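You operate a simulated robot arm through the tools that you are given. There is no shell and no other tool.

You are at the controls of a simulated robot arm. One attempt, no reset.

JOB
Put things in order on the top of the grey bench. At the end: the green corner cap stands where the beige wooden block stood; the white fuse from the top of the grey bench stands where the black corner block stood; the black corner block is in the silver steel tray; the brown filter from the top of the grey bench stands on top of the white load card; the beige wooden block from the top of the grey bench stands where the white fuse stood; whatever was shut is shut again. Leave all else as you found it, and nothing knocked over.

It is judged by the outcome, as a careful person would: the job done as asked, and still so three seconds after it is handed in. It fails if anything else is knocked over, pushed out of place, dropped, spilled or broken. A push-on lid holds only when it is set on centred and level and pressed home; a screw cap is set on level and turned clockwise until tight.

ROBOT AND FRAMES
A 7-joint arm with a two-finger gripper, fixed in place. Base frame: the origin is at the foot of the arm, x ahead of it, y to its left, z up; the work surface is at about z = 855. Readings come in mm, rad, newtons and seconds.
With the tool pointing down near the work surface it reaches from about 340 to 720 mm from the base axis. Its first joint turns from -1.152 to 1.152 rad. Payload 2.45 kg.
The tool frame sits at the grasp point between the pads (the TCP): z along the fingers, y along the line on which they close. The tips reach 26 mm beyond it. Largest opening 96 mm; the body of the gripper starts 69 mm behind the TCP.
Orientation is that of the tool frame in the base frame, as a unit quaternion [x, y, z, w]. With the fingers straight down and closing along the base's y, the tool's x points along the base's -x, its y along +y and its z along -z.

CONTROLS
- The arm moves only by the tool apply_moves. Its argument "plan" is text: rows parted by semicolons, each of 7 numbers parted by spaces: the shift along the base's x, y, z in mm, then the turn, a rotation vector about the base's x, y, z in rad, then the opening, from 0 (shut) to 1 (fully open). In form: x y z wx wy wz hand; .... A call has 1 to 20 rows; each row shifts and turns the commanded pose from where the row before left it. Each row takes 0.2 s and may step no farther than 50 mm and 0.15 rad from the row before; otherwise, or with a gripper value out of range, the whole call is refused. A pose out of reach is approached as far as the arm can. The call stops where the force on the tool passes 40 N (or 10 N more than at its start, if that is more) or the arm is blocked; 0.2 s more then pass. Each finger halts on what it meets, pressing with about 21 N; the grip force reading is that of the motor and also rises with nothing between the fingers. The clock runs only during rows and for 0.2 s after the last one: add rows that do not move to give the fingers time. The reply holds the time, the measured pose of the TCP, the force on the tool along the base axes, the opening and the grip force, in the units named above and with some noise, with the torque about the TCP (base axes, N m) and any sound that the robot's microphone picked up.
- Cameras (640 x 400 px; columns grow to the right, rows downward): "scene" is fixed at [177.2, -403.9, 1410]; the picture's right is [0.47, -0.88, 0.00], its down [-0.63, -0.34, -0.70] and it looks along [0.62, 0.33, -0.72] (base axes); focal length 317 px, centre (320, 200). "wrist" rides on the gripper at [82, 3, -98] in the tool frame; the picture's right is [-0.04, 1.00, 0.00], its down [-0.73, -0.03, -0.68] and it looks along [-0.68, -0.03, 0.73] (tool axes); focal length 256 px, centre (320, 200). There is no depth. A picture from a camera that has moved, and an enlarged one, comes with that camera's place and axes in the base frame and with its lens. The place of the scene camera against the robot may be out by one fixed shift of up to 18 mm in any direction.
- camera(camera): a new picture of that camera. No time passes.
- zoom(camera, box): a new picture of the part [left, top, right, bottom] of that camera's present view, enlarged. No time passes.
- job_done(): hands the job in; it is judged then, once.

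Places have to be worked out from the pictures, the camera data and where the tool is seen. Open the gripper and draw the arm clear of the work before you hand the job in, unless the task says otherwise.

The tools are called after ">>>" as a command line: name --argument value ..., lists and objects as JSON in quotes. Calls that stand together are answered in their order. apply_moves: Moves the arm, as the interface text tells. Its arguments: {"type":"object","properties":{"plan":{"type":"string"}},"required":["plan"]} The other tools are called the same way: camera (camera) takes a picture; zoom (camera, box) takes an enlarged picture of a part of a camera's view; job_done () hands the job in.

At the start:

```text
clock: 0.0
position: [389.0, -179.1, 1180.3]
ee_rot: [-0.001, 1.0, 0.0, -0.001]
ft_force: [0.3, 0.9, 0.3]
wrist_torque: [-0.01, -0.02, -0.03]
gripper_width: 96.0
gripper_force: 0.0
```

scene: 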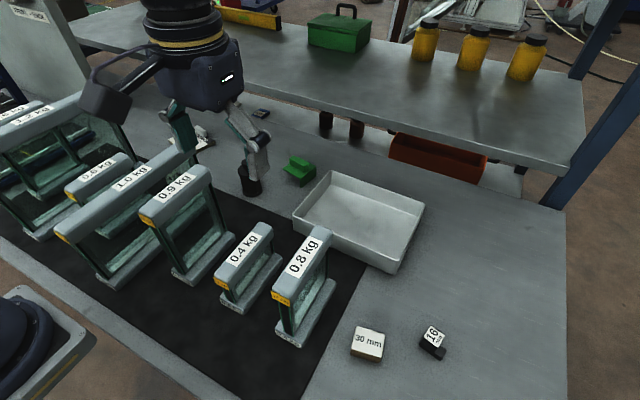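
wrist: 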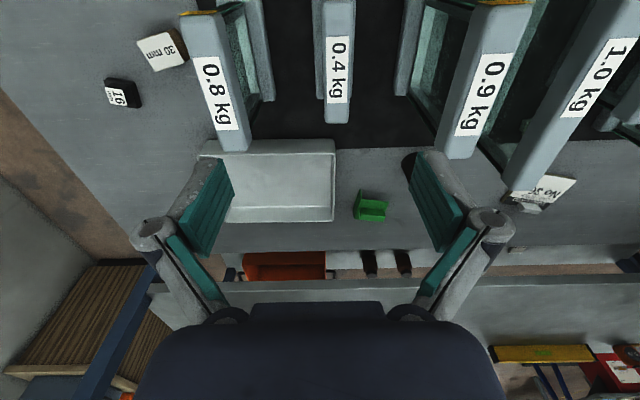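

I start by looking closely at the bench to identify each item.

>>> zoom --camera "scene" --box '[140, 90, 340, 215]'

>>> zoom --camera "scene" --box '[320, 270, 480, 370]'

>>> zoom --camera "scene" --box '[0, 80, 200, 205]'

>>> zoom --camera "wrist" --box '[60, 0, 260, 125]'

>>> zoom --camera "wrist" --box '[340, 120, 640, 308]'

```text
3.20 times, centred on (240, 152) of scene
camera zoom: at [177.2, -403.9, 1410.0], right [0.47, -0.88, 0.0], down [-0.63, -0.34, -0.7], along [0.62, 0.33, -0.72], focal length 1014 px, centre (576, 352)
```

zoom: 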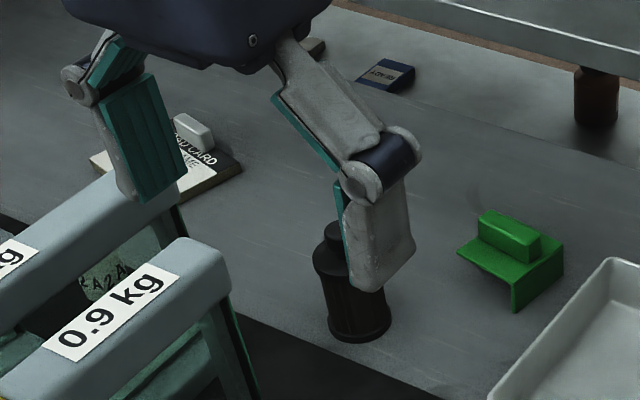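

```text
4.00 times, centred on (400, 320) of scene
camera zoom: at [177.2, -403.9, 1410.0], right [0.47, -0.88, 0.0], down [-0.63, -0.34, -0.7], along [0.62, 0.33, -0.72], focal length 1267 px, centre (0, -280)
```

zoom: 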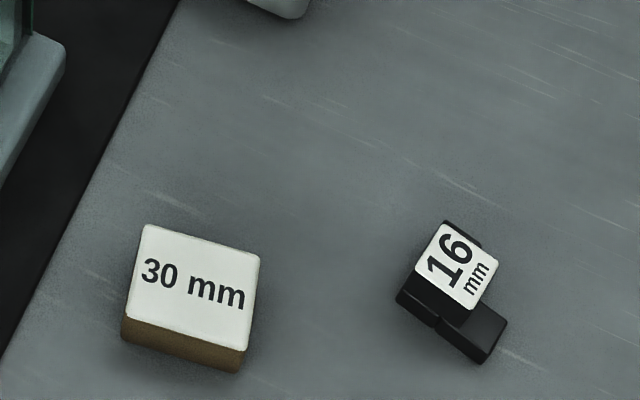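

```text
3.20 times, centred on (100, 142) of scene
camera zoom: at [177.2, -403.9, 1410.0], right [0.47, -0.88, 0.0], down [-0.63, -0.34, -0.7], along [0.62, 0.33, -0.72], focal length 1014 px, centre (1024, 384)
```

zoom: 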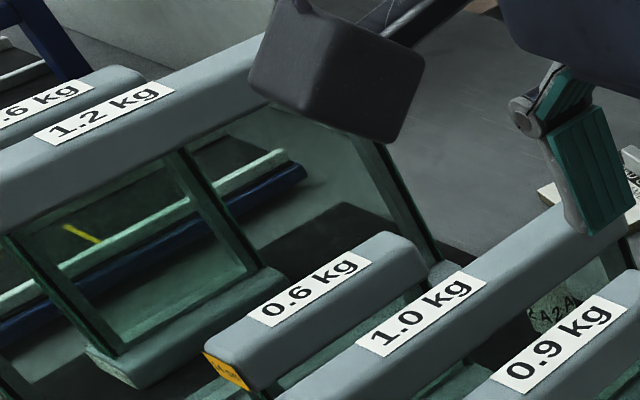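

```text
3.20 times, centred on (160, 62) of wrist
camera zoom: at [306.8, -175.6, 1278.2], right [0.04, 1.0, 0.0], down [0.73, -0.03, 0.68], along [0.68, -0.03, -0.73], focal length 819 px, centre (832, 640)
```

zoom: 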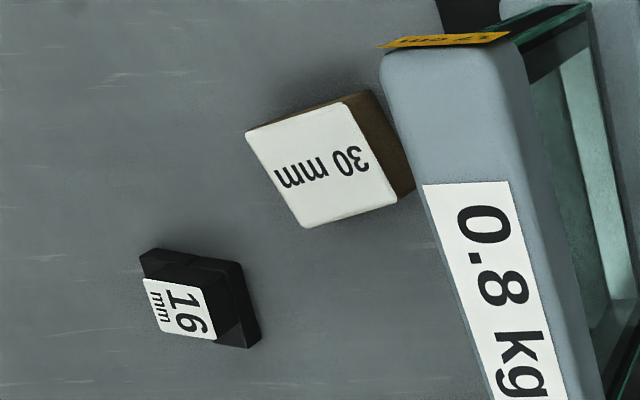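

```text
2.13 times, centred on (490, 214) of wrist
camera zoom: at [306.8, -175.6, 1278.2], right [0.04, 1.0, 0.0], down [0.73, -0.03, 0.68], along [0.68, -0.03, -0.73], focal length 545 px, centre (-42, 170)
```

zoom: 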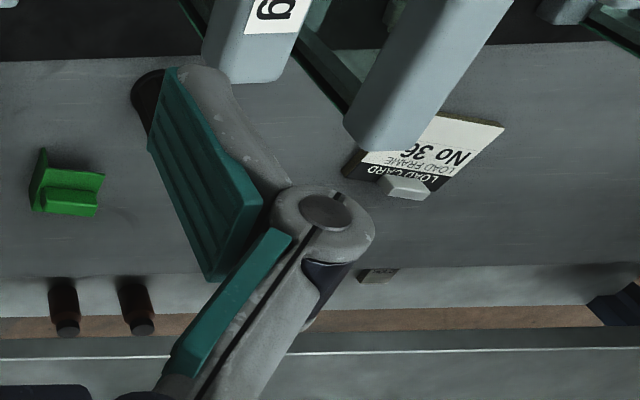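

The frames crowd the left side, and I can't yet identify the fuse. I'll raise slightly and sweep left to look with the wrist camera.

>>> apply_moves --plan "0 50 0 0 0 0 1;0 50 0 0 0 0 1;0 50 0 0 0 0 1;0 50 0 0 0 0 1;0 50 0 0 0 0 1;0 50 0 0 0 0 1;0 50 0 0 0 0 1;0 0 0 0 0 0 1"

>>> camera --camera "wrist"

>>> camera --camera "scene"

```text
clock: 1.8
position: [391.2, 171.0, 1178.4]
ee_rot: [0.001, 1.0, 0.0, -0.001]
ft_force: [0.5, -0.2, 0.9]
wrist_torque: [-0.01, 0.04, -0.01]
gripper_width: 96.2
gripper_force: 0.0
```

```text
taken
camera wrist: at [307.8, 174.5, 1277.5], right [0.04, 1.0, 0.0], down [0.73, -0.03, 0.68], along [0.68, -0.03, -0.73], focal length 256 px, centre (320, 200)
```

wrist: 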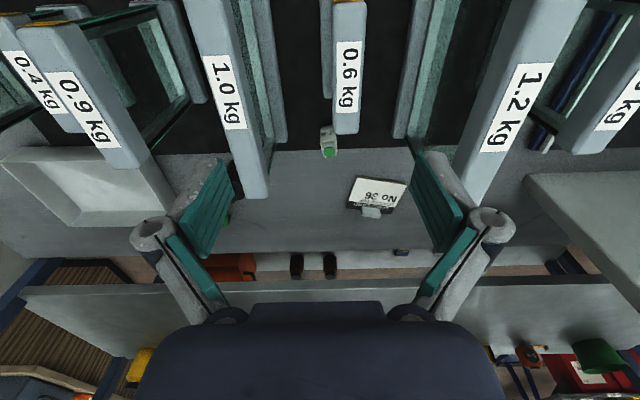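

```text
taken
```

scene: 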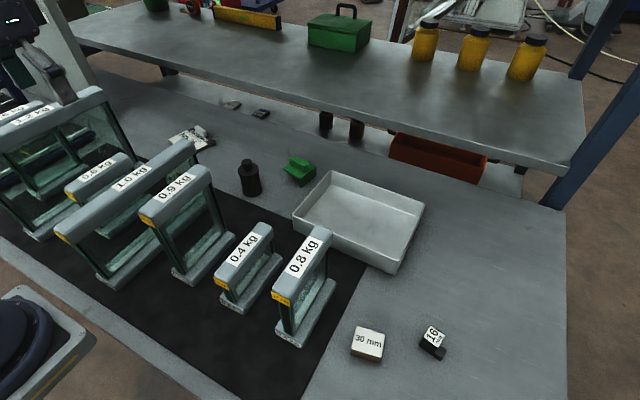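

A small white object with a green end shows near the 0.6 kg frame. I zoom in on it and on the card.

>>> zoom --camera "wrist" --box '[260, 90, 440, 230]'

>>> zoom --camera "scene" --box '[150, 80, 330, 210]'

>>> zoom --camera "wrist" --box '[420, 0, 640, 160]'

>>> zoom --camera "wrist" --box '[180, 220, 460, 400]'

>>> zoom --camera "scene" --box '[0, 80, 180, 270]'

```text
2.86 times, centred on (350, 160) of wrist
camera zoom: at [307.8, 174.5, 1277.5], right [0.04, 1.0, 0.0], down [0.73, -0.03, 0.68], along [0.68, -0.03, -0.73], focal length 731 px, centre (234, 314)
```

zoom: 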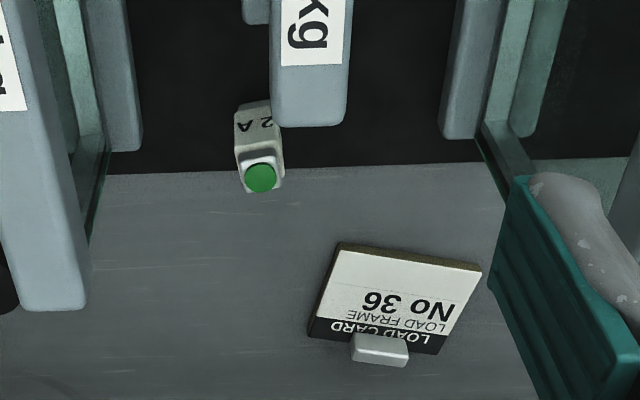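

```text
3.08 times, centred on (240, 145) of scene
camera zoom: at [177.2, -403.8, 1410.0], right [0.47, -0.88, 0.0], down [-0.63, -0.34, -0.7], along [0.62, 0.33, -0.72], focal length 975 px, centre (566, 369)
```

zoom: 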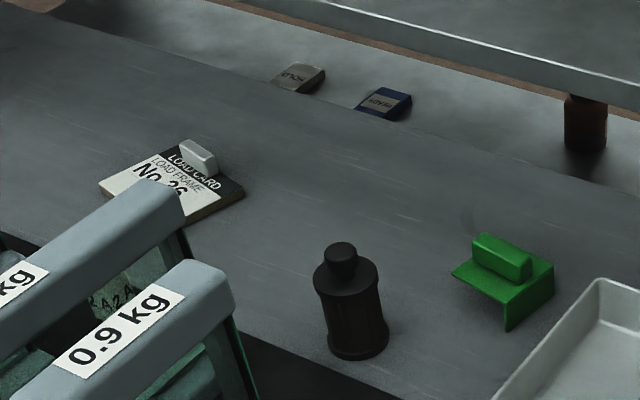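

```text
2.50 times, centred on (530, 80) of wrist
camera zoom: at [307.8, 174.5, 1277.5], right [0.04, 1.0, 0.0], down [0.73, -0.03, 0.68], along [0.68, -0.03, -0.73], focal length 640 px, centre (-205, 500)
```

zoom: 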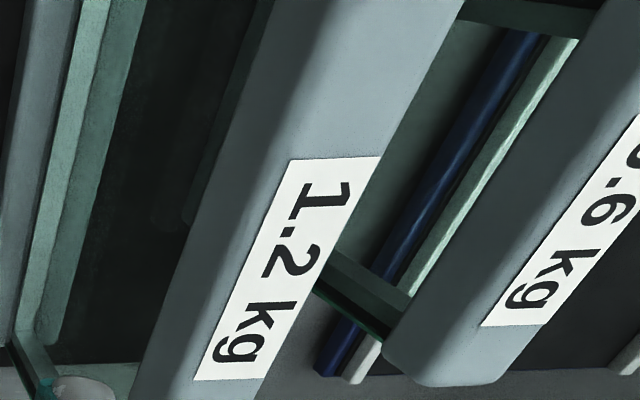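

```text
2.22 times, centred on (320, 310) of wrist
camera zoom: at [307.8, 174.5, 1277.5], right [0.04, 1.0, 0.0], down [0.73, -0.03, 0.68], along [0.68, -0.03, -0.73], focal length 569 px, centre (320, -44)
```

zoom: 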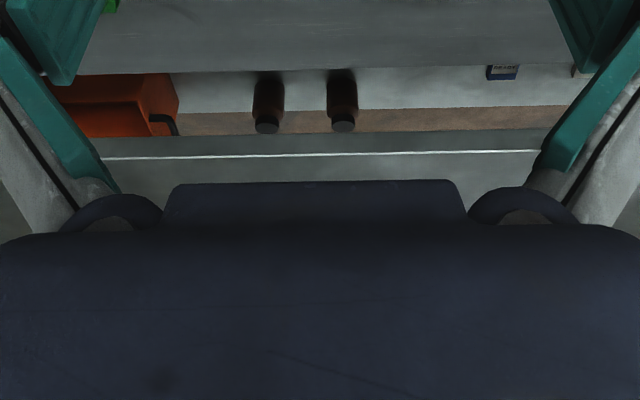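

```text
2.11 times, centred on (90, 175) of scene
camera zoom: at [177.2, -403.8, 1410.0], right [0.47, -0.88, 0.0], down [-0.63, -0.34, -0.7], along [0.62, 0.33, -0.72], focal length 667 px, centre (804, 253)
```

zoom: 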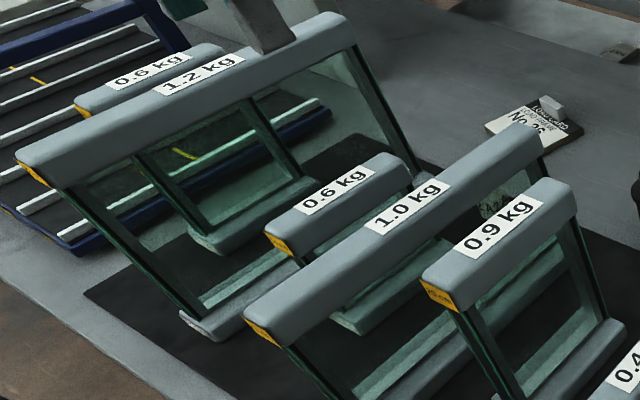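

The fuse stands upright (green top, "2 A") at about (530, 178), and the card is centred near (686, 278). Next I go over to the two blocks on the right for a close view.

>>> apply_moves --plan "0 -50 0 0 0 0 1;0 -50 0 0 0 0 1;0 -50 0 0 0 0 1;0 -50 0 0 0 0 1;0 -50 0 0 0 0 1;0 -50 0 0 0 0 1;0 -50 0 0 0 0 1;0 -50 0 0 0 0 1;0 -50 0 0 0 0 1;0 -50 0 0 0 0 1;0 -50 0 0 0 0 1;0 -50 0 0 0 0 1;0 0 -50 0 0 0 1;0 0 -50 0 0 0 1;0 0 0 0 0 0 1"

>>> camera --camera "wrist"

>>> camera --camera "scene"

```text
clock: 5.0
position: [388.6, -430.1, 1079.8]
ee_rot: [0.001, 1.0, 0.0, 0.0]
ft_force: [0.5, 0.8, -0.1]
wrist_torque: [0.0, 0.0, -0.01]
gripper_width: 96.2
gripper_force: 0.0
```

```text
taken
camera wrist: at [306.9, -426.1, 1177.7], right [0.04, 1.0, 0.0], down [0.73, -0.03, 0.68], along [0.68, -0.03, -0.73], focal length 256 px, centre (320, 200)
```

wrist: 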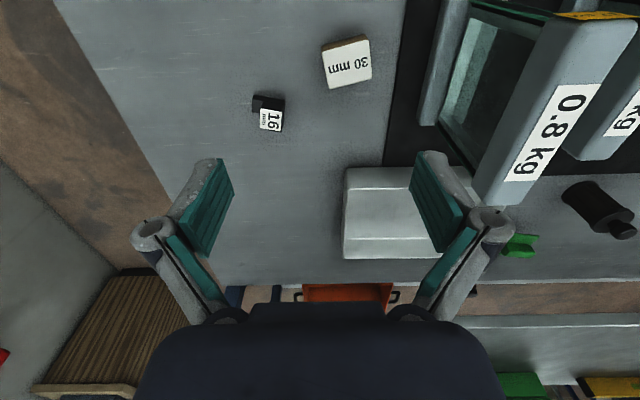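

```text
taken
```

scene: 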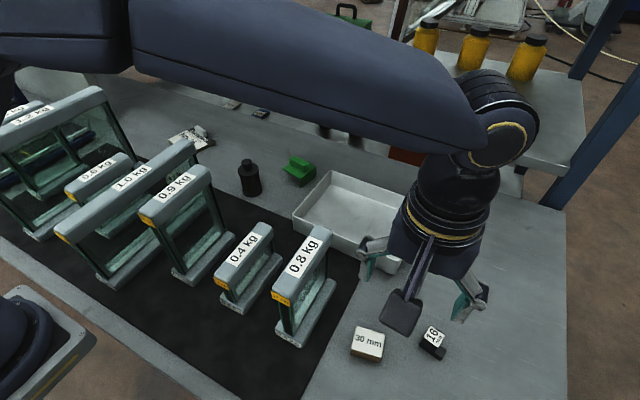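

The black block is near (445, -498) and the 30 mm block near (385, -402). I move above the black block and look again.

>>> apply_moves --plan "25 -35 -40 0 0 0 1;25 -35 -40 0 0 0 1;0 0 -30 0 0 0 1;0 0 0 0 0 0 1"

>>> camera --camera "wrist"

>>> zoom --camera "wrist" --box '[240, 20, 440, 145]'

>>> zoom --camera "scene" --box '[380, 270, 480, 370]'

```text
refused: row 1 steps farther than a row can; nothing moved
```

```text
taken
camera wrist: at [306.9, -426.1, 1177.7], right [0.04, 1.0, 0.0], down [0.73, -0.03, 0.68], along [0.68, -0.03, -0.73], focal length 256 px, centre (320, 200)
```

wrist: 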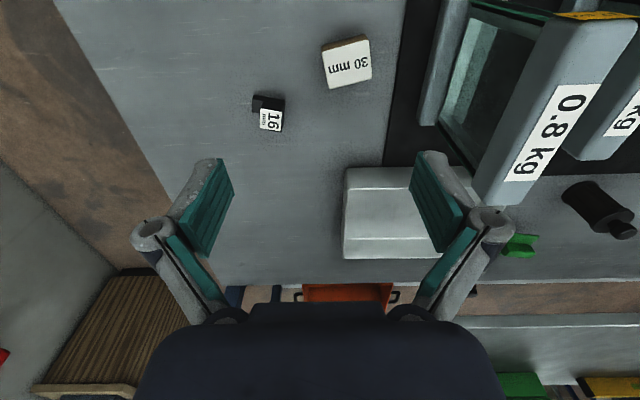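

```text
3.20 times, centred on (340, 82) of wrist
camera zoom: at [306.9, -426.1, 1177.7], right [0.04, 1.0, 0.0], down [0.73, -0.03, 0.68], along [0.68, -0.03, -0.73], focal length 819 px, centre (256, 576)
```

zoom: 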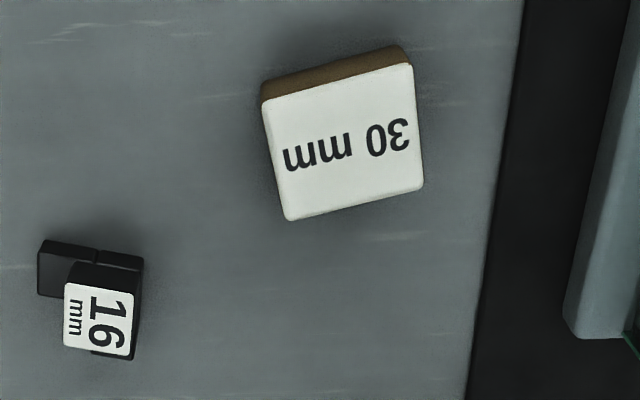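

```text
4.00 times, centred on (430, 320) of scene
camera zoom: at [177.2, -403.9, 1410.0], right [0.47, -0.88, 0.0], down [-0.63, -0.34, -0.7], along [0.62, 0.33, -0.72], focal length 1267 px, centre (-120, -280)
```

zoom: 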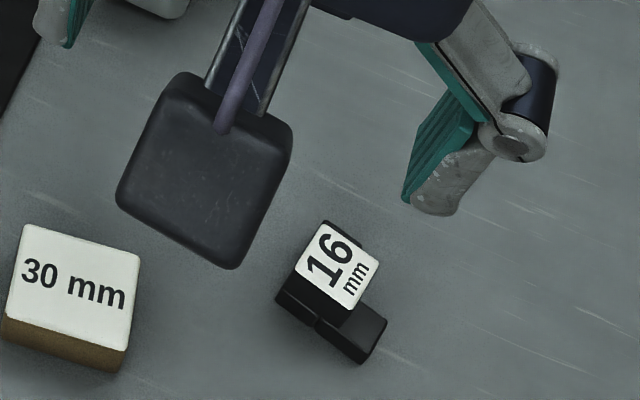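

The step was over the limit; I split it into smaller rows.

>>> apply_moves --plan "20 -25 -30 0 0 0 1;20 -25 -30 0 0 0 1;10 -18 -30 0 0 0 1;0 0 -30 0 0 0 1;0 0 0 0 0 0 1"

>>> camera --camera "wrist"

>>> zoom --camera "wrist" --box '[240, 20, 440, 145]'

>>> zoom --camera "scene" --box '[380, 270, 480, 370]'

```text
clock: 6.2
position: [439.6, -497.2, 958.3]
ee_rot: [0.001, 1.0, 0.0, 0.0]
ft_force: [0.0, -0.7, 0.5]
wrist_torque: [0.03, -0.01, -0.03]
gripper_width: 96.4
gripper_force: 0.0
```

```text
taken
camera wrist: at [357.0, -493.9, 1057.3], right [0.04, 1.0, 0.0], down [0.73, -0.03, 0.68], along [0.68, -0.03, -0.73], focal length 256 px, centre (320, 200)
```

wrist: 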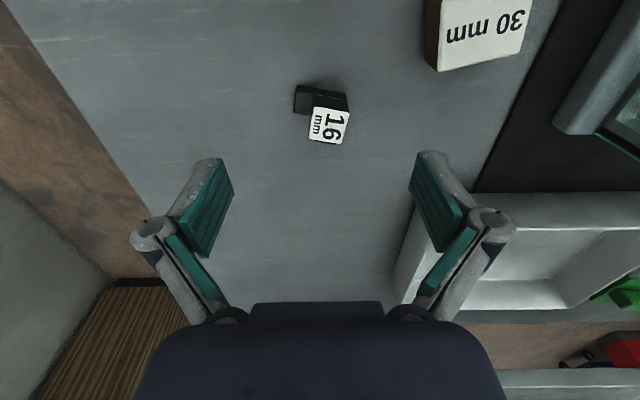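

```text
3.20 times, centred on (340, 82) of wrist
camera zoom: at [357.0, -493.9, 1057.3], right [0.04, 1.0, 0.0], down [0.73, -0.03, 0.68], along [0.68, -0.03, -0.73], focal length 819 px, centre (256, 576)
```

zoom: 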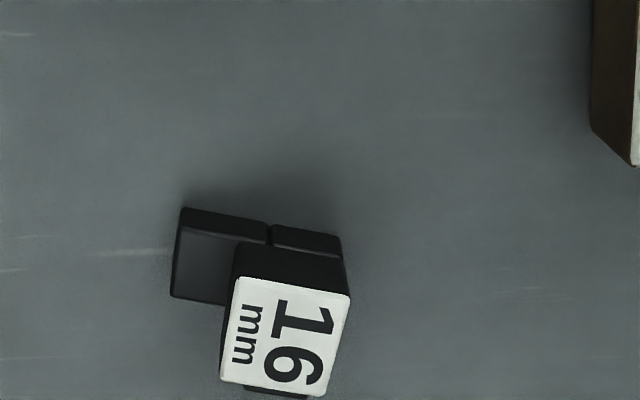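

```text
4.00 times, centred on (430, 320) of scene
camera zoom: at [177.2, -403.9, 1410.0], right [0.47, -0.88, 0.0], down [-0.63, -0.34, -0.7], along [0.62, 0.33, -0.72], focal length 1267 px, centre (-120, -280)
```

zoom: 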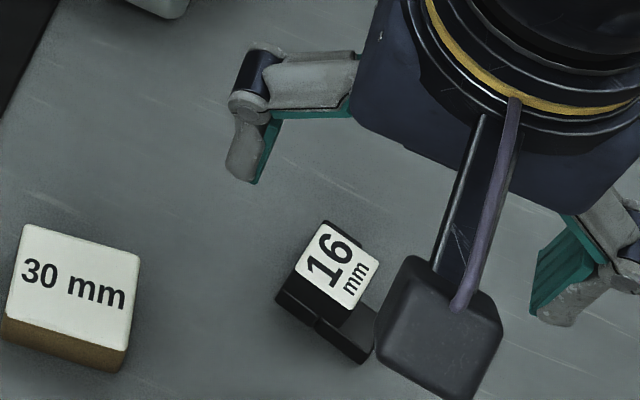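

The block's taller part is about 25 mm square, centred near (446, -491), and turned about -0.21 rad, with its top near z = 882. I align the yaw and descend above its low wing.

>>> apply_moves --plan "3 3 0 0 0 -0.107 1;3 3 -10 0 0 -0.107 1;0 0 -20 0 0 0 1;0 0 -15 0 0 0 1;0 0 0 0 0 0 1"

>>> camera --camera "wrist"

>>> zoom --camera "wrist" --box '[240, 80, 400, 180]'

>>> zoom --camera "scene" --box '[380, 270, 480, 370]'

```text
clock: 7.4
position: [444.3, -490.7, 915.1]
ee_rot: [0.107, 0.994, 0.0, 0.0]
ft_force: [0.5, 0.2, 0.0]
wrist_torque: [-0.01, -0.01, -0.01]
gripper_width: 95.9
gripper_force: 0.1
```

```text
taken
camera wrist: at [365.4, -470.1, 1013.1], right [0.25, 0.97, 0.0], down [0.71, -0.18, 0.68], along [0.66, -0.17, -0.73], focal length 256 px, centre (320, 200)
```

wrist: 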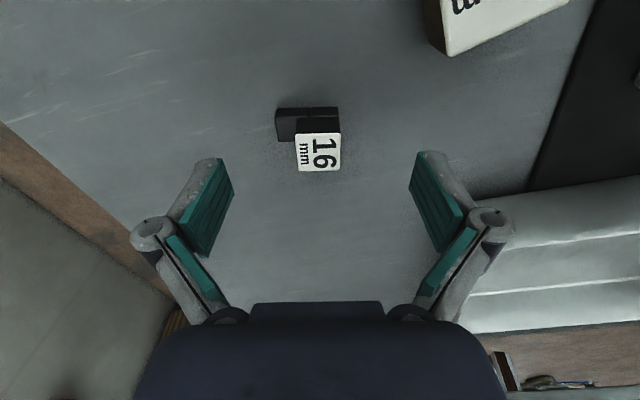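

```text
4.00 times, centred on (320, 130) of wrist
camera zoom: at [365.4, -470.1, 1013.1], right [0.25, 0.97, 0.0], down [0.71, -0.18, 0.68], along [0.66, -0.17, -0.73], focal length 1024 px, centre (320, 480)
```

zoom: 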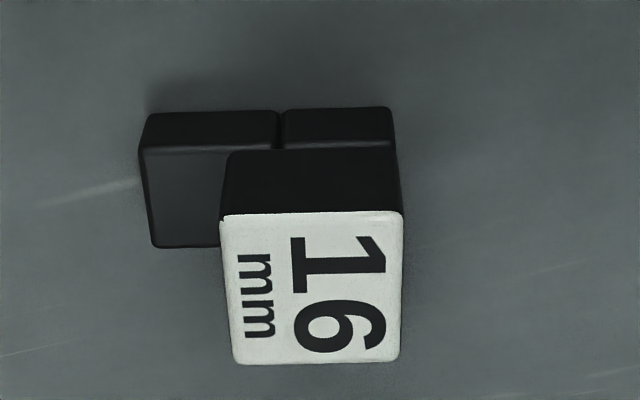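

```text
4.00 times, centred on (430, 320) of scene
camera zoom: at [177.2, -403.9, 1410.0], right [0.47, -0.88, 0.0], down [-0.63, -0.34, -0.7], along [0.62, 0.33, -0.72], focal length 1267 px, centre (-120, -280)
```

zoom: 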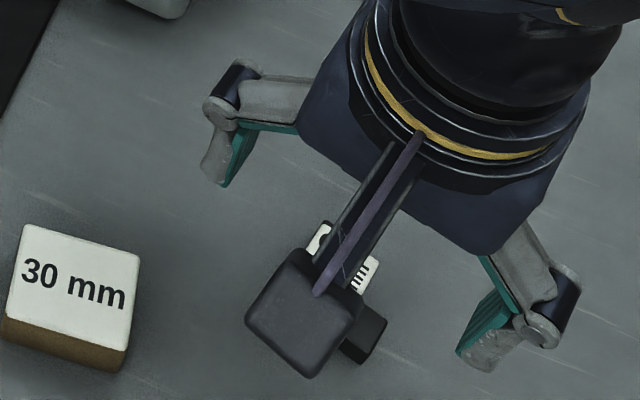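

Yaw matches well and the block sits midway between the fingers. I descend to z ≈ 898 (tips just over the low wing) and close.

>>> apply_moves --plan "0 -1 -9 0 0 0 1;0 0 -8 0 0 0 1;0 0 0 0 0 0 0.5;0 0 0 0 0 0 0.3;0 0 0 0 0 0 0.1;0 0 0 0 0 0 0;0 0 0 0 0 0 0;0 0 0 0 0 0 0"

>>> zoom --camera "wrist" --box '[220, 80, 420, 205]'

>>> zoom --camera "scene" --box '[380, 270, 480, 370]'

```text
clock: 9.2
position: [446.2, -492.7, 897.7]
ee_rot: [0.108, 0.994, 0.0, -0.001]
ft_force: [0.0, 0.1, 0.4]
wrist_torque: [-0.01, 0.01, 0.01]
gripper_width: 24.9
gripper_force: 20.8
```

```text
3.20 times, centred on (320, 142) of wrist
camera zoom: at [365.3, -471.4, 996.4], right [0.25, 0.97, 0.0], down [0.71, -0.18, 0.68], along [0.66, -0.17, -0.73], focal length 819 px, centre (320, 384)
```

zoom: 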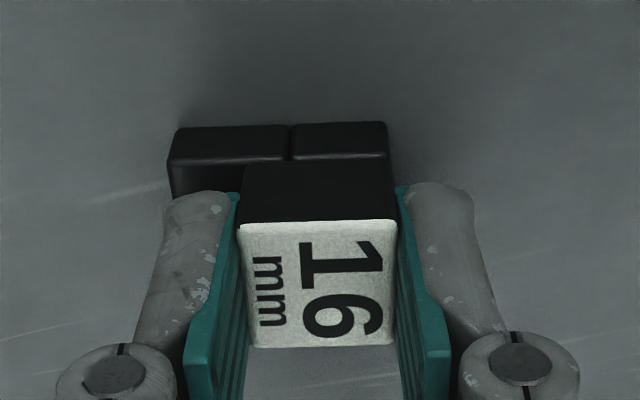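

```text
4.00 times, centred on (430, 320) of scene
camera zoom: at [177.2, -403.9, 1410.0], right [0.47, -0.88, 0.0], down [-0.63, -0.34, -0.7], along [0.62, 0.33, -0.72], focal length 1267 px, centre (-120, -280)
```

zoom: 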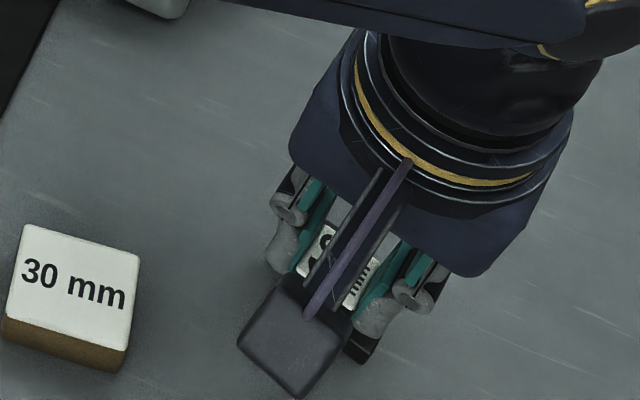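

The black block is held (24.9 mm). I lift it and carry it over towards the tray.

>>> apply_moves --plan "0 0 15 0 0 0 0;0 0 35 0 0 0 0;0 0 45 0 0 0 0;0 0 20 0 0 0 0;29 34 0 0 0 0 0;29 34 0 0 0 0 0;29 34 0 0 0 0 0;29 34 0 0 0 0 0;28 34 0 0 0 0 0;0 0 0 0 0 0 0"

>>> camera --camera "wrist"

>>> camera --camera "scene"

```text
clock: 11.4
position: [590.0, -321.0, 1013.3]
ee_rot: [0.106, 0.994, 0.0, 0.001]
ft_force: [-0.6, 1.0, 0.6]
wrist_torque: [0.01, -0.02, 0.03]
gripper_width: 0.1
gripper_force: 21.3
```

```text
taken
camera wrist: at [510.2, -300.8, 1111.3], right [0.25, 0.97, 0.0], down [0.71, -0.18, 0.68], along [0.66, -0.17, -0.73], focal length 256 px, centre (320, 200)
```

wrist: 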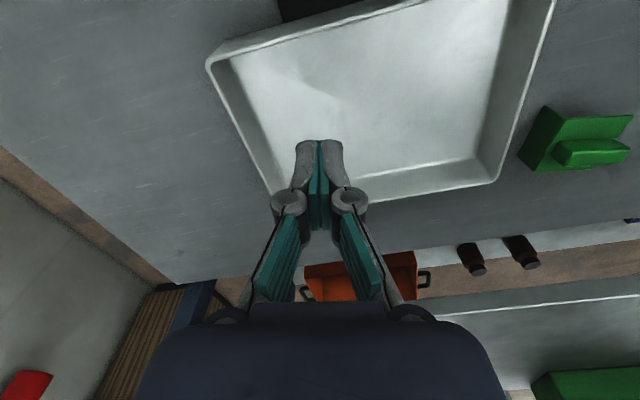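

```text
taken
```

scene: 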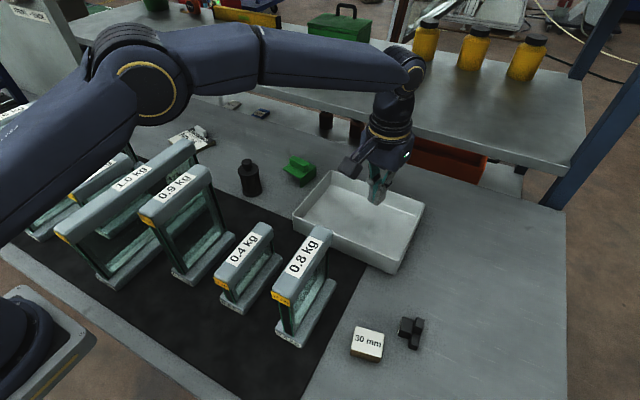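

The gripper is empty: the block slipped and now lies near its original place. I look at it closely.

>>> zoom --camera "scene" --box '[340, 290, 440, 370]'

>>> zoom --camera "wrist" --box '[440, 60, 640, 210]'

>>> zoom --camera "scene" --box '[270, 140, 440, 280]'

```text
5.00 times, centred on (390, 330) of scene
camera zoom: at [177.3, -403.8, 1410.0], right [0.47, -0.88, 0.0], down [-0.63, -0.34, -0.7], along [0.62, 0.33, -0.72], focal length 1584 px, centre (-30, -450)
```

zoom: 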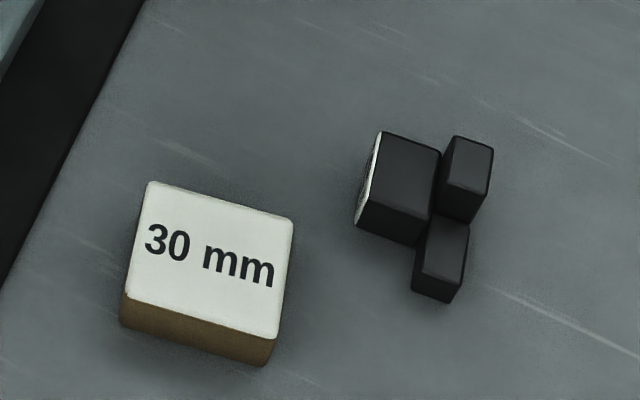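

```text
2.67 times, centred on (540, 135) of wrist
camera zoom: at [510.2, -300.8, 1111.3], right [0.25, 0.97, 0.0], down [0.71, -0.18, 0.68], along [0.66, -0.17, -0.73], focal length 683 px, centre (-267, 373)
```

zoom: 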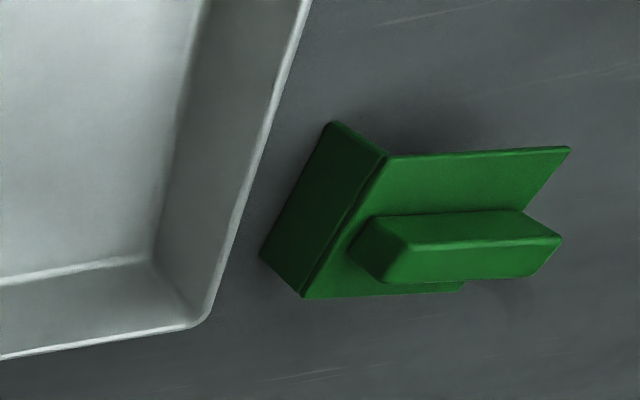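

```text
2.86 times, centred on (355, 210) of scene
camera zoom: at [177.3, -403.8, 1410.0], right [0.47, -0.88, 0.0], down [-0.63, -0.34, -0.7], along [0.62, 0.33, -0.72], focal length 905 px, centre (220, 171)
```

zoom: 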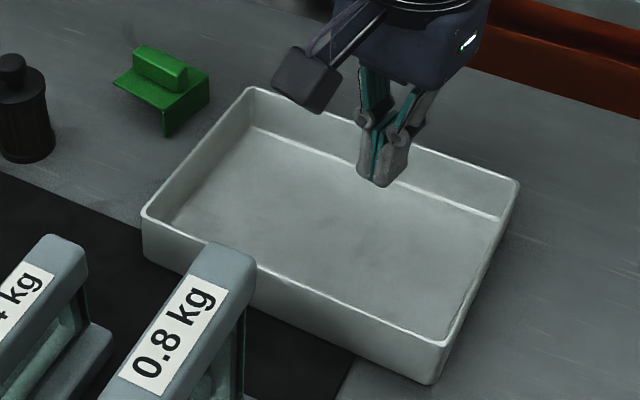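

The black block lies on its side near (440, -462). I return there, open, and look from above.

>>> apply_moves --plan "-30 -28 0 0 0 0 0.3;-30 -28 0 0 0 0 0.6;-30 -28 0 0 0 0.107 1;-30 -28 0 0 0 0.107 1;-30 -28 0 0 0 0 1;-15 -5 -20 0 0 0 1;0 0 -20 0 0 0 1;0 0 0 0 0 0 1"

>>> camera --camera "wrist"

>>> zoom --camera "wrist" --box '[220, 20, 420, 145]'

```text
clock: 13.2
position: [423.3, -467.1, 972.7]
ee_rot: [0.0, 1.0, 0.0, 0.0]
ft_force: [-0.4, -0.3, 0.3]
wrist_torque: [-0.03, -0.07, 0.0]
gripper_width: 96.0
gripper_force: 0.1
```

```text
taken
camera wrist: at [341.2, -463.9, 1071.4], right [0.04, 1.0, 0.0], down [0.73, -0.03, 0.68], along [0.68, -0.03, -0.73], focal length 256 px, centre (320, 200)
```

wrist: 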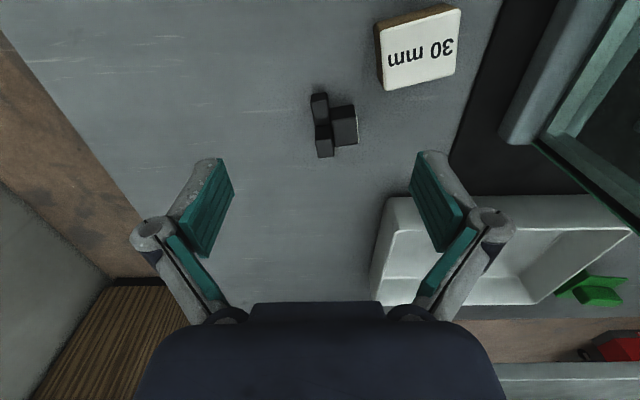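

```text
3.20 times, centred on (320, 82) of wrist
camera zoom: at [341.2, -463.9, 1071.4], right [0.04, 1.0, 0.0], down [0.73, -0.03, 0.68], along [0.68, -0.03, -0.73], focal length 819 px, centre (320, 576)
```

zoom: 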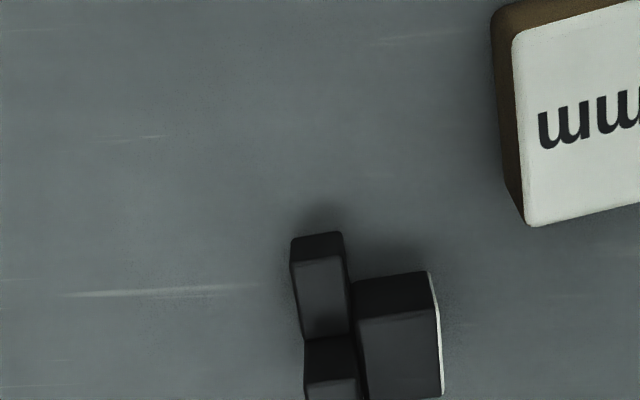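

The block lies with its label facing +y, one base leg along -x and the other standing up. I take one more zoom to plan righting it.

>>> zoom --camera "wrist" --box '[270, 80, 398, 160]'

>>> zoom --camera "scene" --box '[380, 300, 444, 340]'

```text
5.00 times, centred on (334, 120) of wrist
camera zoom: at [341.2, -463.9, 1071.4], right [0.04, 1.0, 0.0], down [0.73, -0.03, 0.68], along [0.68, -0.03, -0.73], focal length 1280 px, centre (250, 600)
```

zoom: 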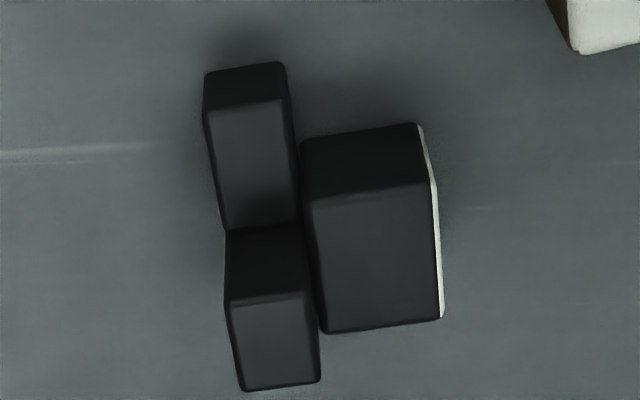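

```text
10.00 times, centred on (412, 320) of scene
camera zoom: at [177.2, -403.9, 1410.0], right [0.47, -0.88, 0.0], down [-0.63, -0.34, -0.7], along [0.62, 0.33, -0.72], focal length 3168 px, centre (-600, -1000)
```

zoom: 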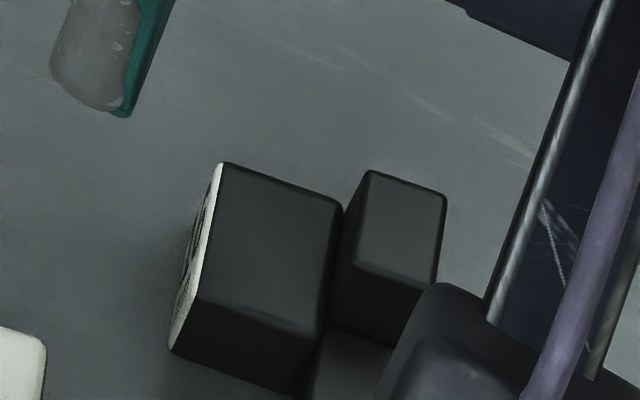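

I'll grip the lying block across its 25 mm body with the fingers closing along x. Then I can tilt the hand later and set it back on its base in the tray, so I turn the yaw about -1.46 rad and look.

>>> apply_moves --plan "3 3 5 0 0 -0.146 0.8;3 3 5 0 0 -0.146 0.6;3 3 0 0 0 -0.146 0.6;3 3 0 0 0 -0.146 0.6;3 3 0 0 0 -0.146 0.6;3 3 0 0 0 -0.146 0.6;2 3 0 0 0 -0.146 0.6;2 0 0 0 0 -0.146 0.6;0 0 0 0 0 -0.146 0.6;0 0 0 0 0 -0.146 0.6;0 0 0 0 0 0 0.6"

>>> camera --camera "wrist"

>>> camera --camera "scene"

```text
clock: 15.6
position: [447.1, -447.3, 982.5]
ee_rot: [0.668, 0.744, 0.001, 0.0]
ft_force: [-0.8, 0.4, -0.7]
wrist_torque: [-0.01, -0.01, -0.04]
gripper_width: 57.8
gripper_force: 0.1
```

```text
taken
camera wrist: at [439.9, -364.6, 1081.1], right [1.0, 0.07, 0.0], down [0.05, -0.73, 0.68], along [0.05, -0.68, -0.73], focal length 256 px, centre (320, 200)
```

wrist: 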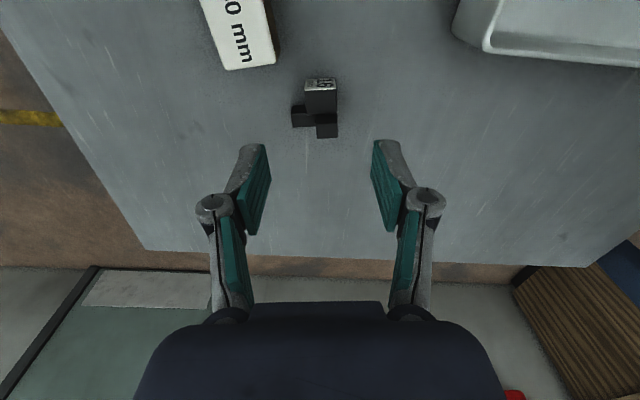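

```text
taken
```

scene: 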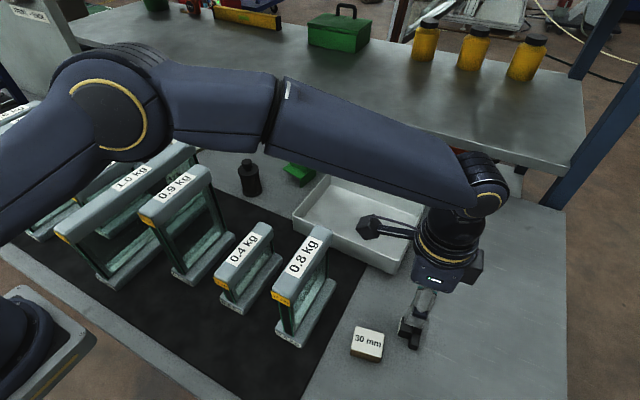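

The hand is aligned crosswise. I zoom in to refine centring before descending.

>>> zoom --camera "wrist" --box '[256, 60, 384, 140]'

```text
5.00 times, centred on (320, 100) of wrist
camera zoom: at [439.9, -364.6, 1081.1], right [1.0, 0.07, 0.0], down [0.05, -0.73, 0.68], along [0.05, -0.68, -0.73], focal length 1280 px, centre (320, 700)
```

zoom: 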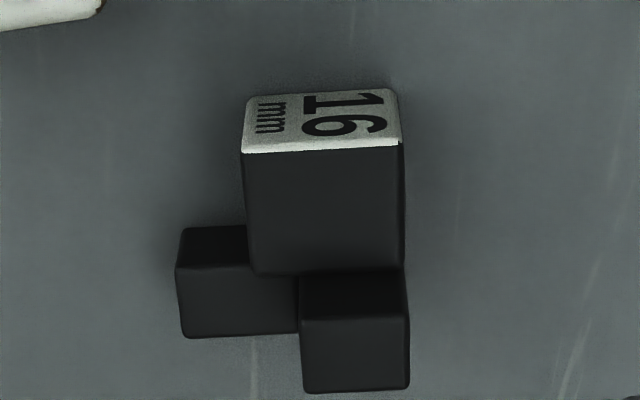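

Centring is within 1 mm. I shift 2 mm to +y to keep clear of the low leg, descend to z ≈ 884, and close.

>>> apply_moves --plan "0 2 -40 0 0 0 0.6;0 0 -35 0 0 0 0.6;0 0 -12 0 0 0 0.6;0 0 -11 0 0 0 0.6;0 0 0 0 0 0 0.6"

>>> camera --camera "wrist"

>>> zoom --camera "scene" --box '[340, 290, 440, 370]'

```text
clock: 16.8
position: [447.0, -444.7, 883.5]
ee_rot: [0.668, 0.744, -0.001, 0.001]
ft_force: [-0.2, 0.6, 0.2]
wrist_torque: [0.0, 0.0, 0.02]
gripper_width: 57.7
gripper_force: 0.1
```

```text
taken
camera wrist: at [439.6, -362.8, 982.9], right [1.0, 0.07, 0.0], down [0.05, -0.73, 0.68], along [0.05, -0.68, -0.73], focal length 256 px, centre (320, 200)
```

wrist: 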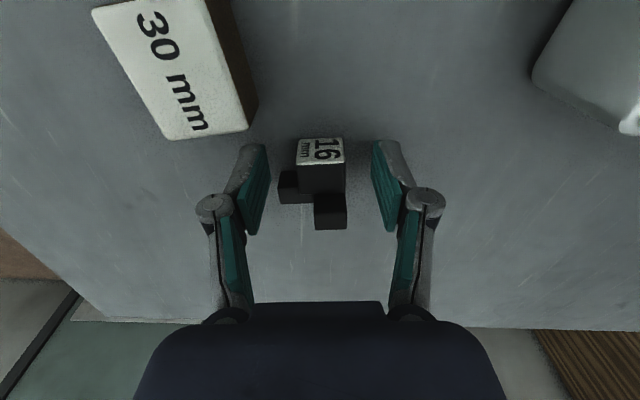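

```text
5.00 times, centred on (390, 330) of scene
camera zoom: at [177.2, -403.9, 1410.0], right [0.47, -0.88, 0.0], down [-0.63, -0.34, -0.7], along [0.62, 0.33, -0.72], focal length 1584 px, centre (-30, -450)
```

zoom: 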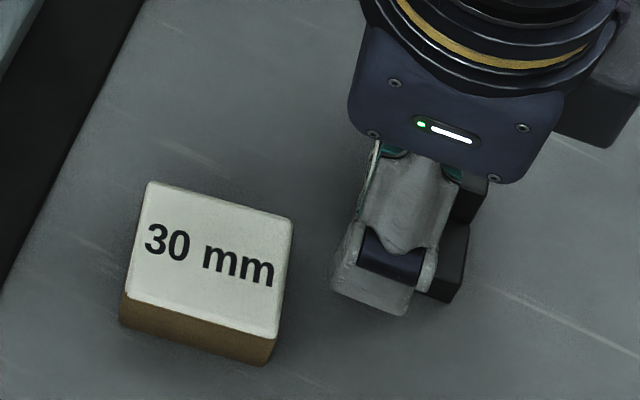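

Still clear on both sides; I close on the block.

>>> apply_moves --plan "0 0 0 0 0 0 0.4;0 0 0 0 0 0 0.25;0 0 0 0 0 0 0.1;0 0 0 0 0 0 0;0 0 0 0 0 0 0;0 0 0 0 0 0 0"

>>> zoom --camera "wrist" --box '[220, 100, 420, 225]'

```text
clock: 18.2
position: [446.2, -445.0, 885.9]
ee_rot: [0.668, 0.745, 0.001, 0.0]
ft_force: [-0.4, -0.2, 0.1]
wrist_torque: [0.02, -0.01, -0.02]
gripper_width: 24.9
gripper_force: 21.0
```

```text
3.20 times, centred on (320, 162) of wrist
camera zoom: at [439.6, -362.7, 983.0], right [1.0, 0.07, 0.0], down [0.05, -0.73, 0.68], along [0.05, -0.68, -0.73], focal length 819 px, centre (320, 320)
```

zoom: 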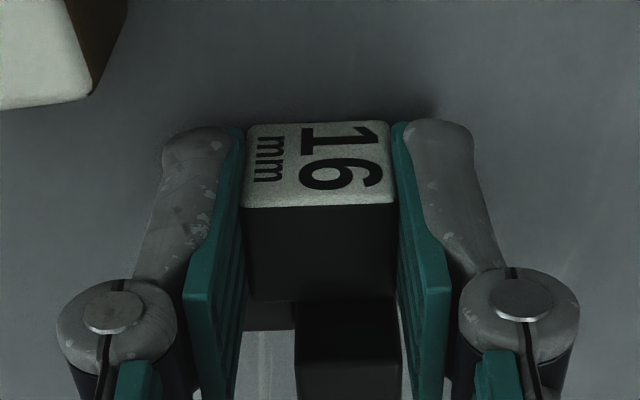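

Firm full-depth grip at 24.9 mm. I lift slowly and check that it holds.

>>> apply_moves --plan "0 0 5 0 0 0 0;0 0 8 0 0 0 0;0 0 15 0 0 0 0;0 0 20 0 0 0 0;0 0 0 0 0 0 0"

>>> zoom --camera "wrist" --box '[220, 100, 420, 225]'

```text
clock: 19.4
position: [446.6, -443.5, 932.5]
ee_rot: [0.667, 0.745, 0.001, 0.0]
ft_force: [-0.9, 0.0, -0.1]
wrist_torque: [0.02, 0.02, 0.02]
gripper_width: 24.8
gripper_force: 22.0
```

```text
3.20 times, centred on (320, 162) of wrist
camera zoom: at [439.3, -362.4, 1030.9], right [1.0, 0.07, 0.0], down [0.05, -0.73, 0.68], along [0.05, -0.68, -0.73], focal length 819 px, centre (320, 320)
```

zoom: 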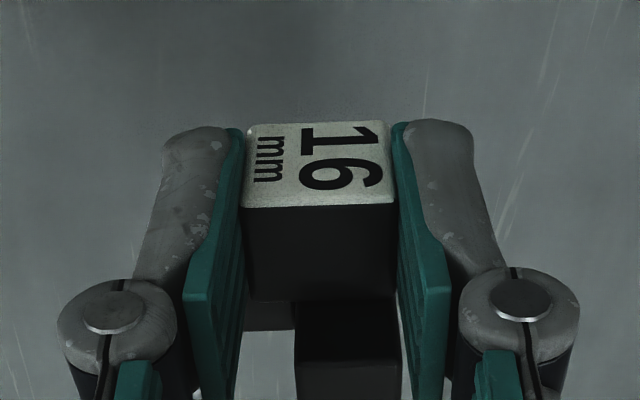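

It holds with no slip. I raise it to z ≈ 1030 and carry it gently over the tray.

>>> apply_moves --plan "0 0 25 0 0 0 0;0 0 30 0 0 0 0;0 0 30 0 0 0 0;0 0 15 0 0 0 0;20 20 0 0 0 0 0;26 26 0 0 0 0 0;26 26 0 0 0 0 0;26 26 0 0 0 0 0;26 26 0 0 0 0 0;20 20 0 0 0 0 0;10 10 0 0 0 0 0;0 0 0 0 0 0 0"

>>> camera --camera "wrist"

>>> camera --camera "scene"

```text
clock: 22.0
position: [601.5, -289.5, 1032.8]
ee_rot: [0.667, 0.745, 0.001, 0.0]
ft_force: [-1.2, 0.5, -0.1]
wrist_torque: [-0.02, 0.01, 0.01]
gripper_width: 24.9
gripper_force: 20.8
```

```text
taken
camera wrist: at [594.4, -208.0, 1130.9], right [1.0, 0.07, 0.0], down [0.05, -0.73, 0.68], along [0.05, -0.68, -0.73], focal length 256 px, centre (320, 200)
```

wrist: 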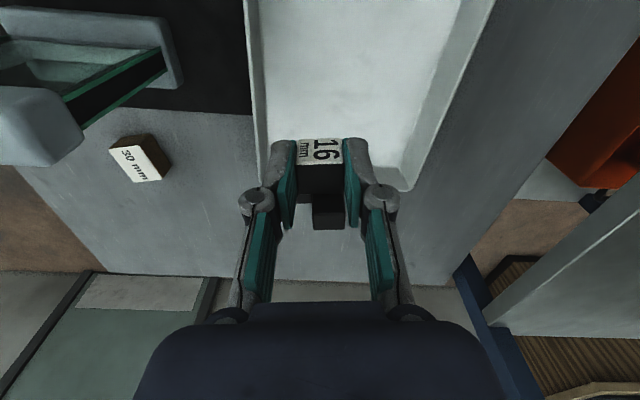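

```text
taken
```

scene: 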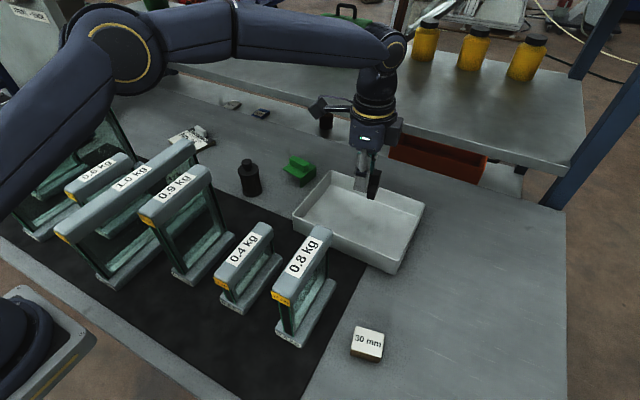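

The block is held over the tray (x 541–719, y −400…−160). I tilt the hand about the finger axis by about 1.05 rad to bring the base towards the tray floor, checking in the air.

>>> apply_moves --plan "0 0 0 0.149 0.0165 0 0;0 0 0 0.149 0.0165 0 0;0 0 0 0.149 0.0165 0 0;0 0 0 0.149 0.0165 0 0;0 0 0 0.149 0.0165 0 0;0 0 0 0.149 0.0165 0 0;0 0 0 0.149 0.0165 0 0;0 0 0 0 0 0 0"

>>> camera --camera "wrist"

>>> camera --camera "scene"

```text
clock: 23.8
position: [582.1, -237.8, 1039.5]
ee_rot: [0.625, 0.696, 0.237, -0.262]
ft_force: [-0.1, -0.6, -0.6]
wrist_torque: [0.0, 0.02, -0.01]
gripper_width: 24.6
gripper_force: 20.9
out of reach, approached as far as the arm can: row 3, 4, 5, 6, 7
```

```text
taken
camera wrist: at [583.3, -241.6, 1168.0], right [1.0, 0.08, -0.02], down [0.08, -1.0, 0.02], along [-0.02, -0.03, -1.0], focal length 256 px, centre (320, 200)
```

wrist: 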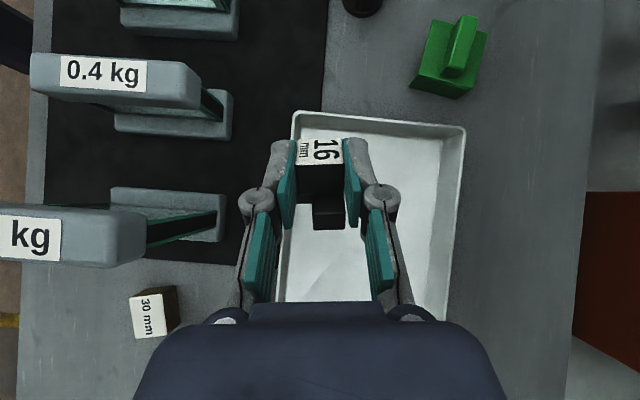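

```text
taken
```

scene: 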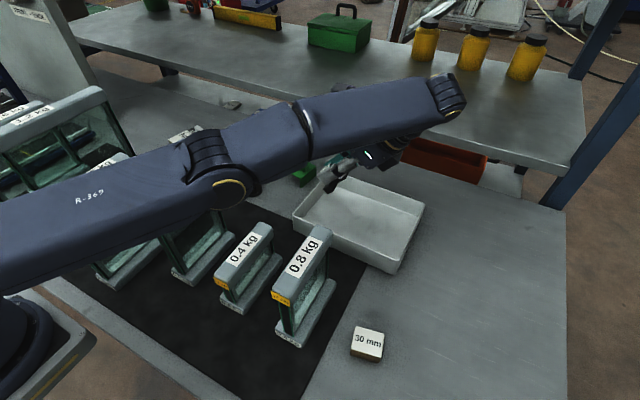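

The arm couldn't reach the full tilt leaning sideways (about 0.72 rad so far). I'll swing the yaw about -0.8 rad so the hand leans back towards the base, slightly raised for clearance.

>>> apply_moves --plan "-2 12 10 0 0 -0.13 0;-2 12 10 0 0 -0.13 0;0 10 10 0 0 -0.13 0;0 10 10 0 0 -0.13 0;0 0 0 0 0 -0.13 0;0 0 0 0 0 -0.13 0;0 0 0 0 0 0 0"

>>> camera --camera "wrist"

>>> camera --camera "scene"

```text
clock: 25.4
position: [577.3, -194.0, 1081.2]
ee_rot: [0.843, 0.406, 0.32, -0.152]
ft_force: [0.3, 0.3, -0.3]
wrist_torque: [0.03, 0.0, 0.01]
gripper_width: 24.9
gripper_force: 21.4
```

```text
taken
camera wrist: at [576.1, -198.5, 1208.5], right [0.76, -0.65, -0.02], down [-0.65, -0.76, 0.02], along [-0.03, 0.0, -1.0], focal length 256 px, centre (320, 200)
```

wrist: 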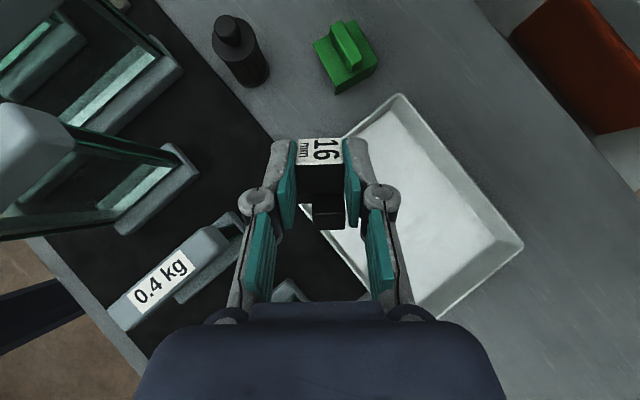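

```text
taken
```

scene: 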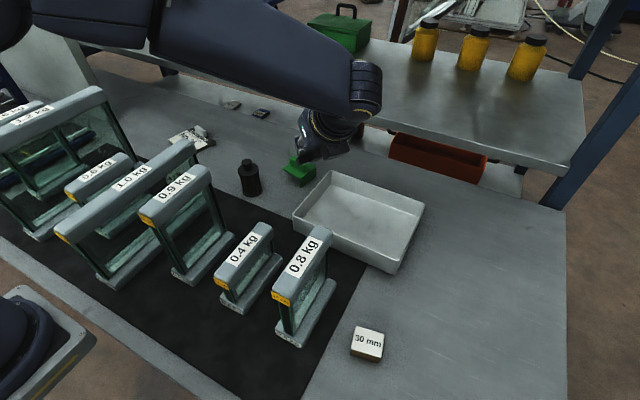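

The commanded pose follows the reached one, now tilted about 0.75 rad. I move over the middle of the tray and add about 0.35 rad of tilt.

>>> apply_moves --plan "12 -24 0 0 0 0 0;12 -24 0 0 0 0 0;11 -20 0 0.091 -0.078 0 0;0 0 0 0.091 -0.078 0 0;0 0 0 0.091 -0.078 0 0;0 0 0 0 0 0 0"

>>> camera --camera "wrist"

>>> camera --camera "scene"

```text
clock: 26.8
position: [612.6, -262.7, 1080.4]
ee_rot: [0.771, 0.374, 0.468, -0.217]
ft_force: [1.0, -0.3, -1.0]
wrist_torque: [0.04, -0.01, -0.04]
gripper_width: 24.8
gripper_force: 20.3
```

```text
taken
camera wrist: at [581.7, -300.9, 1198.7], right [0.77, -0.64, -0.02], down [-0.61, -0.72, -0.33], along [0.2, 0.27, -0.94], focal length 256 px, centre (320, 200)
```

wrist: 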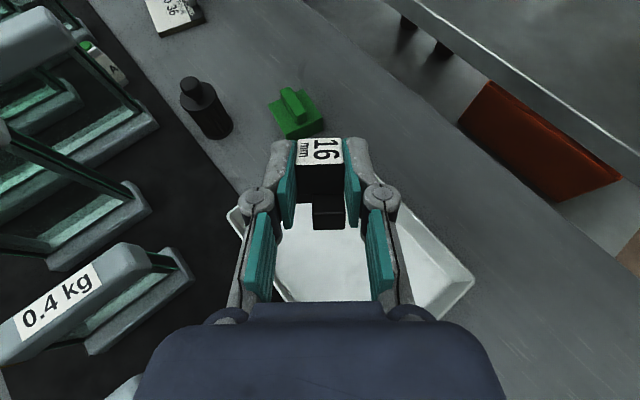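

```text
taken
```

scene: 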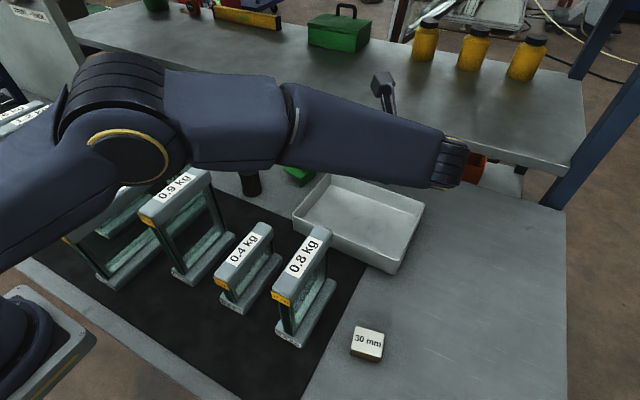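

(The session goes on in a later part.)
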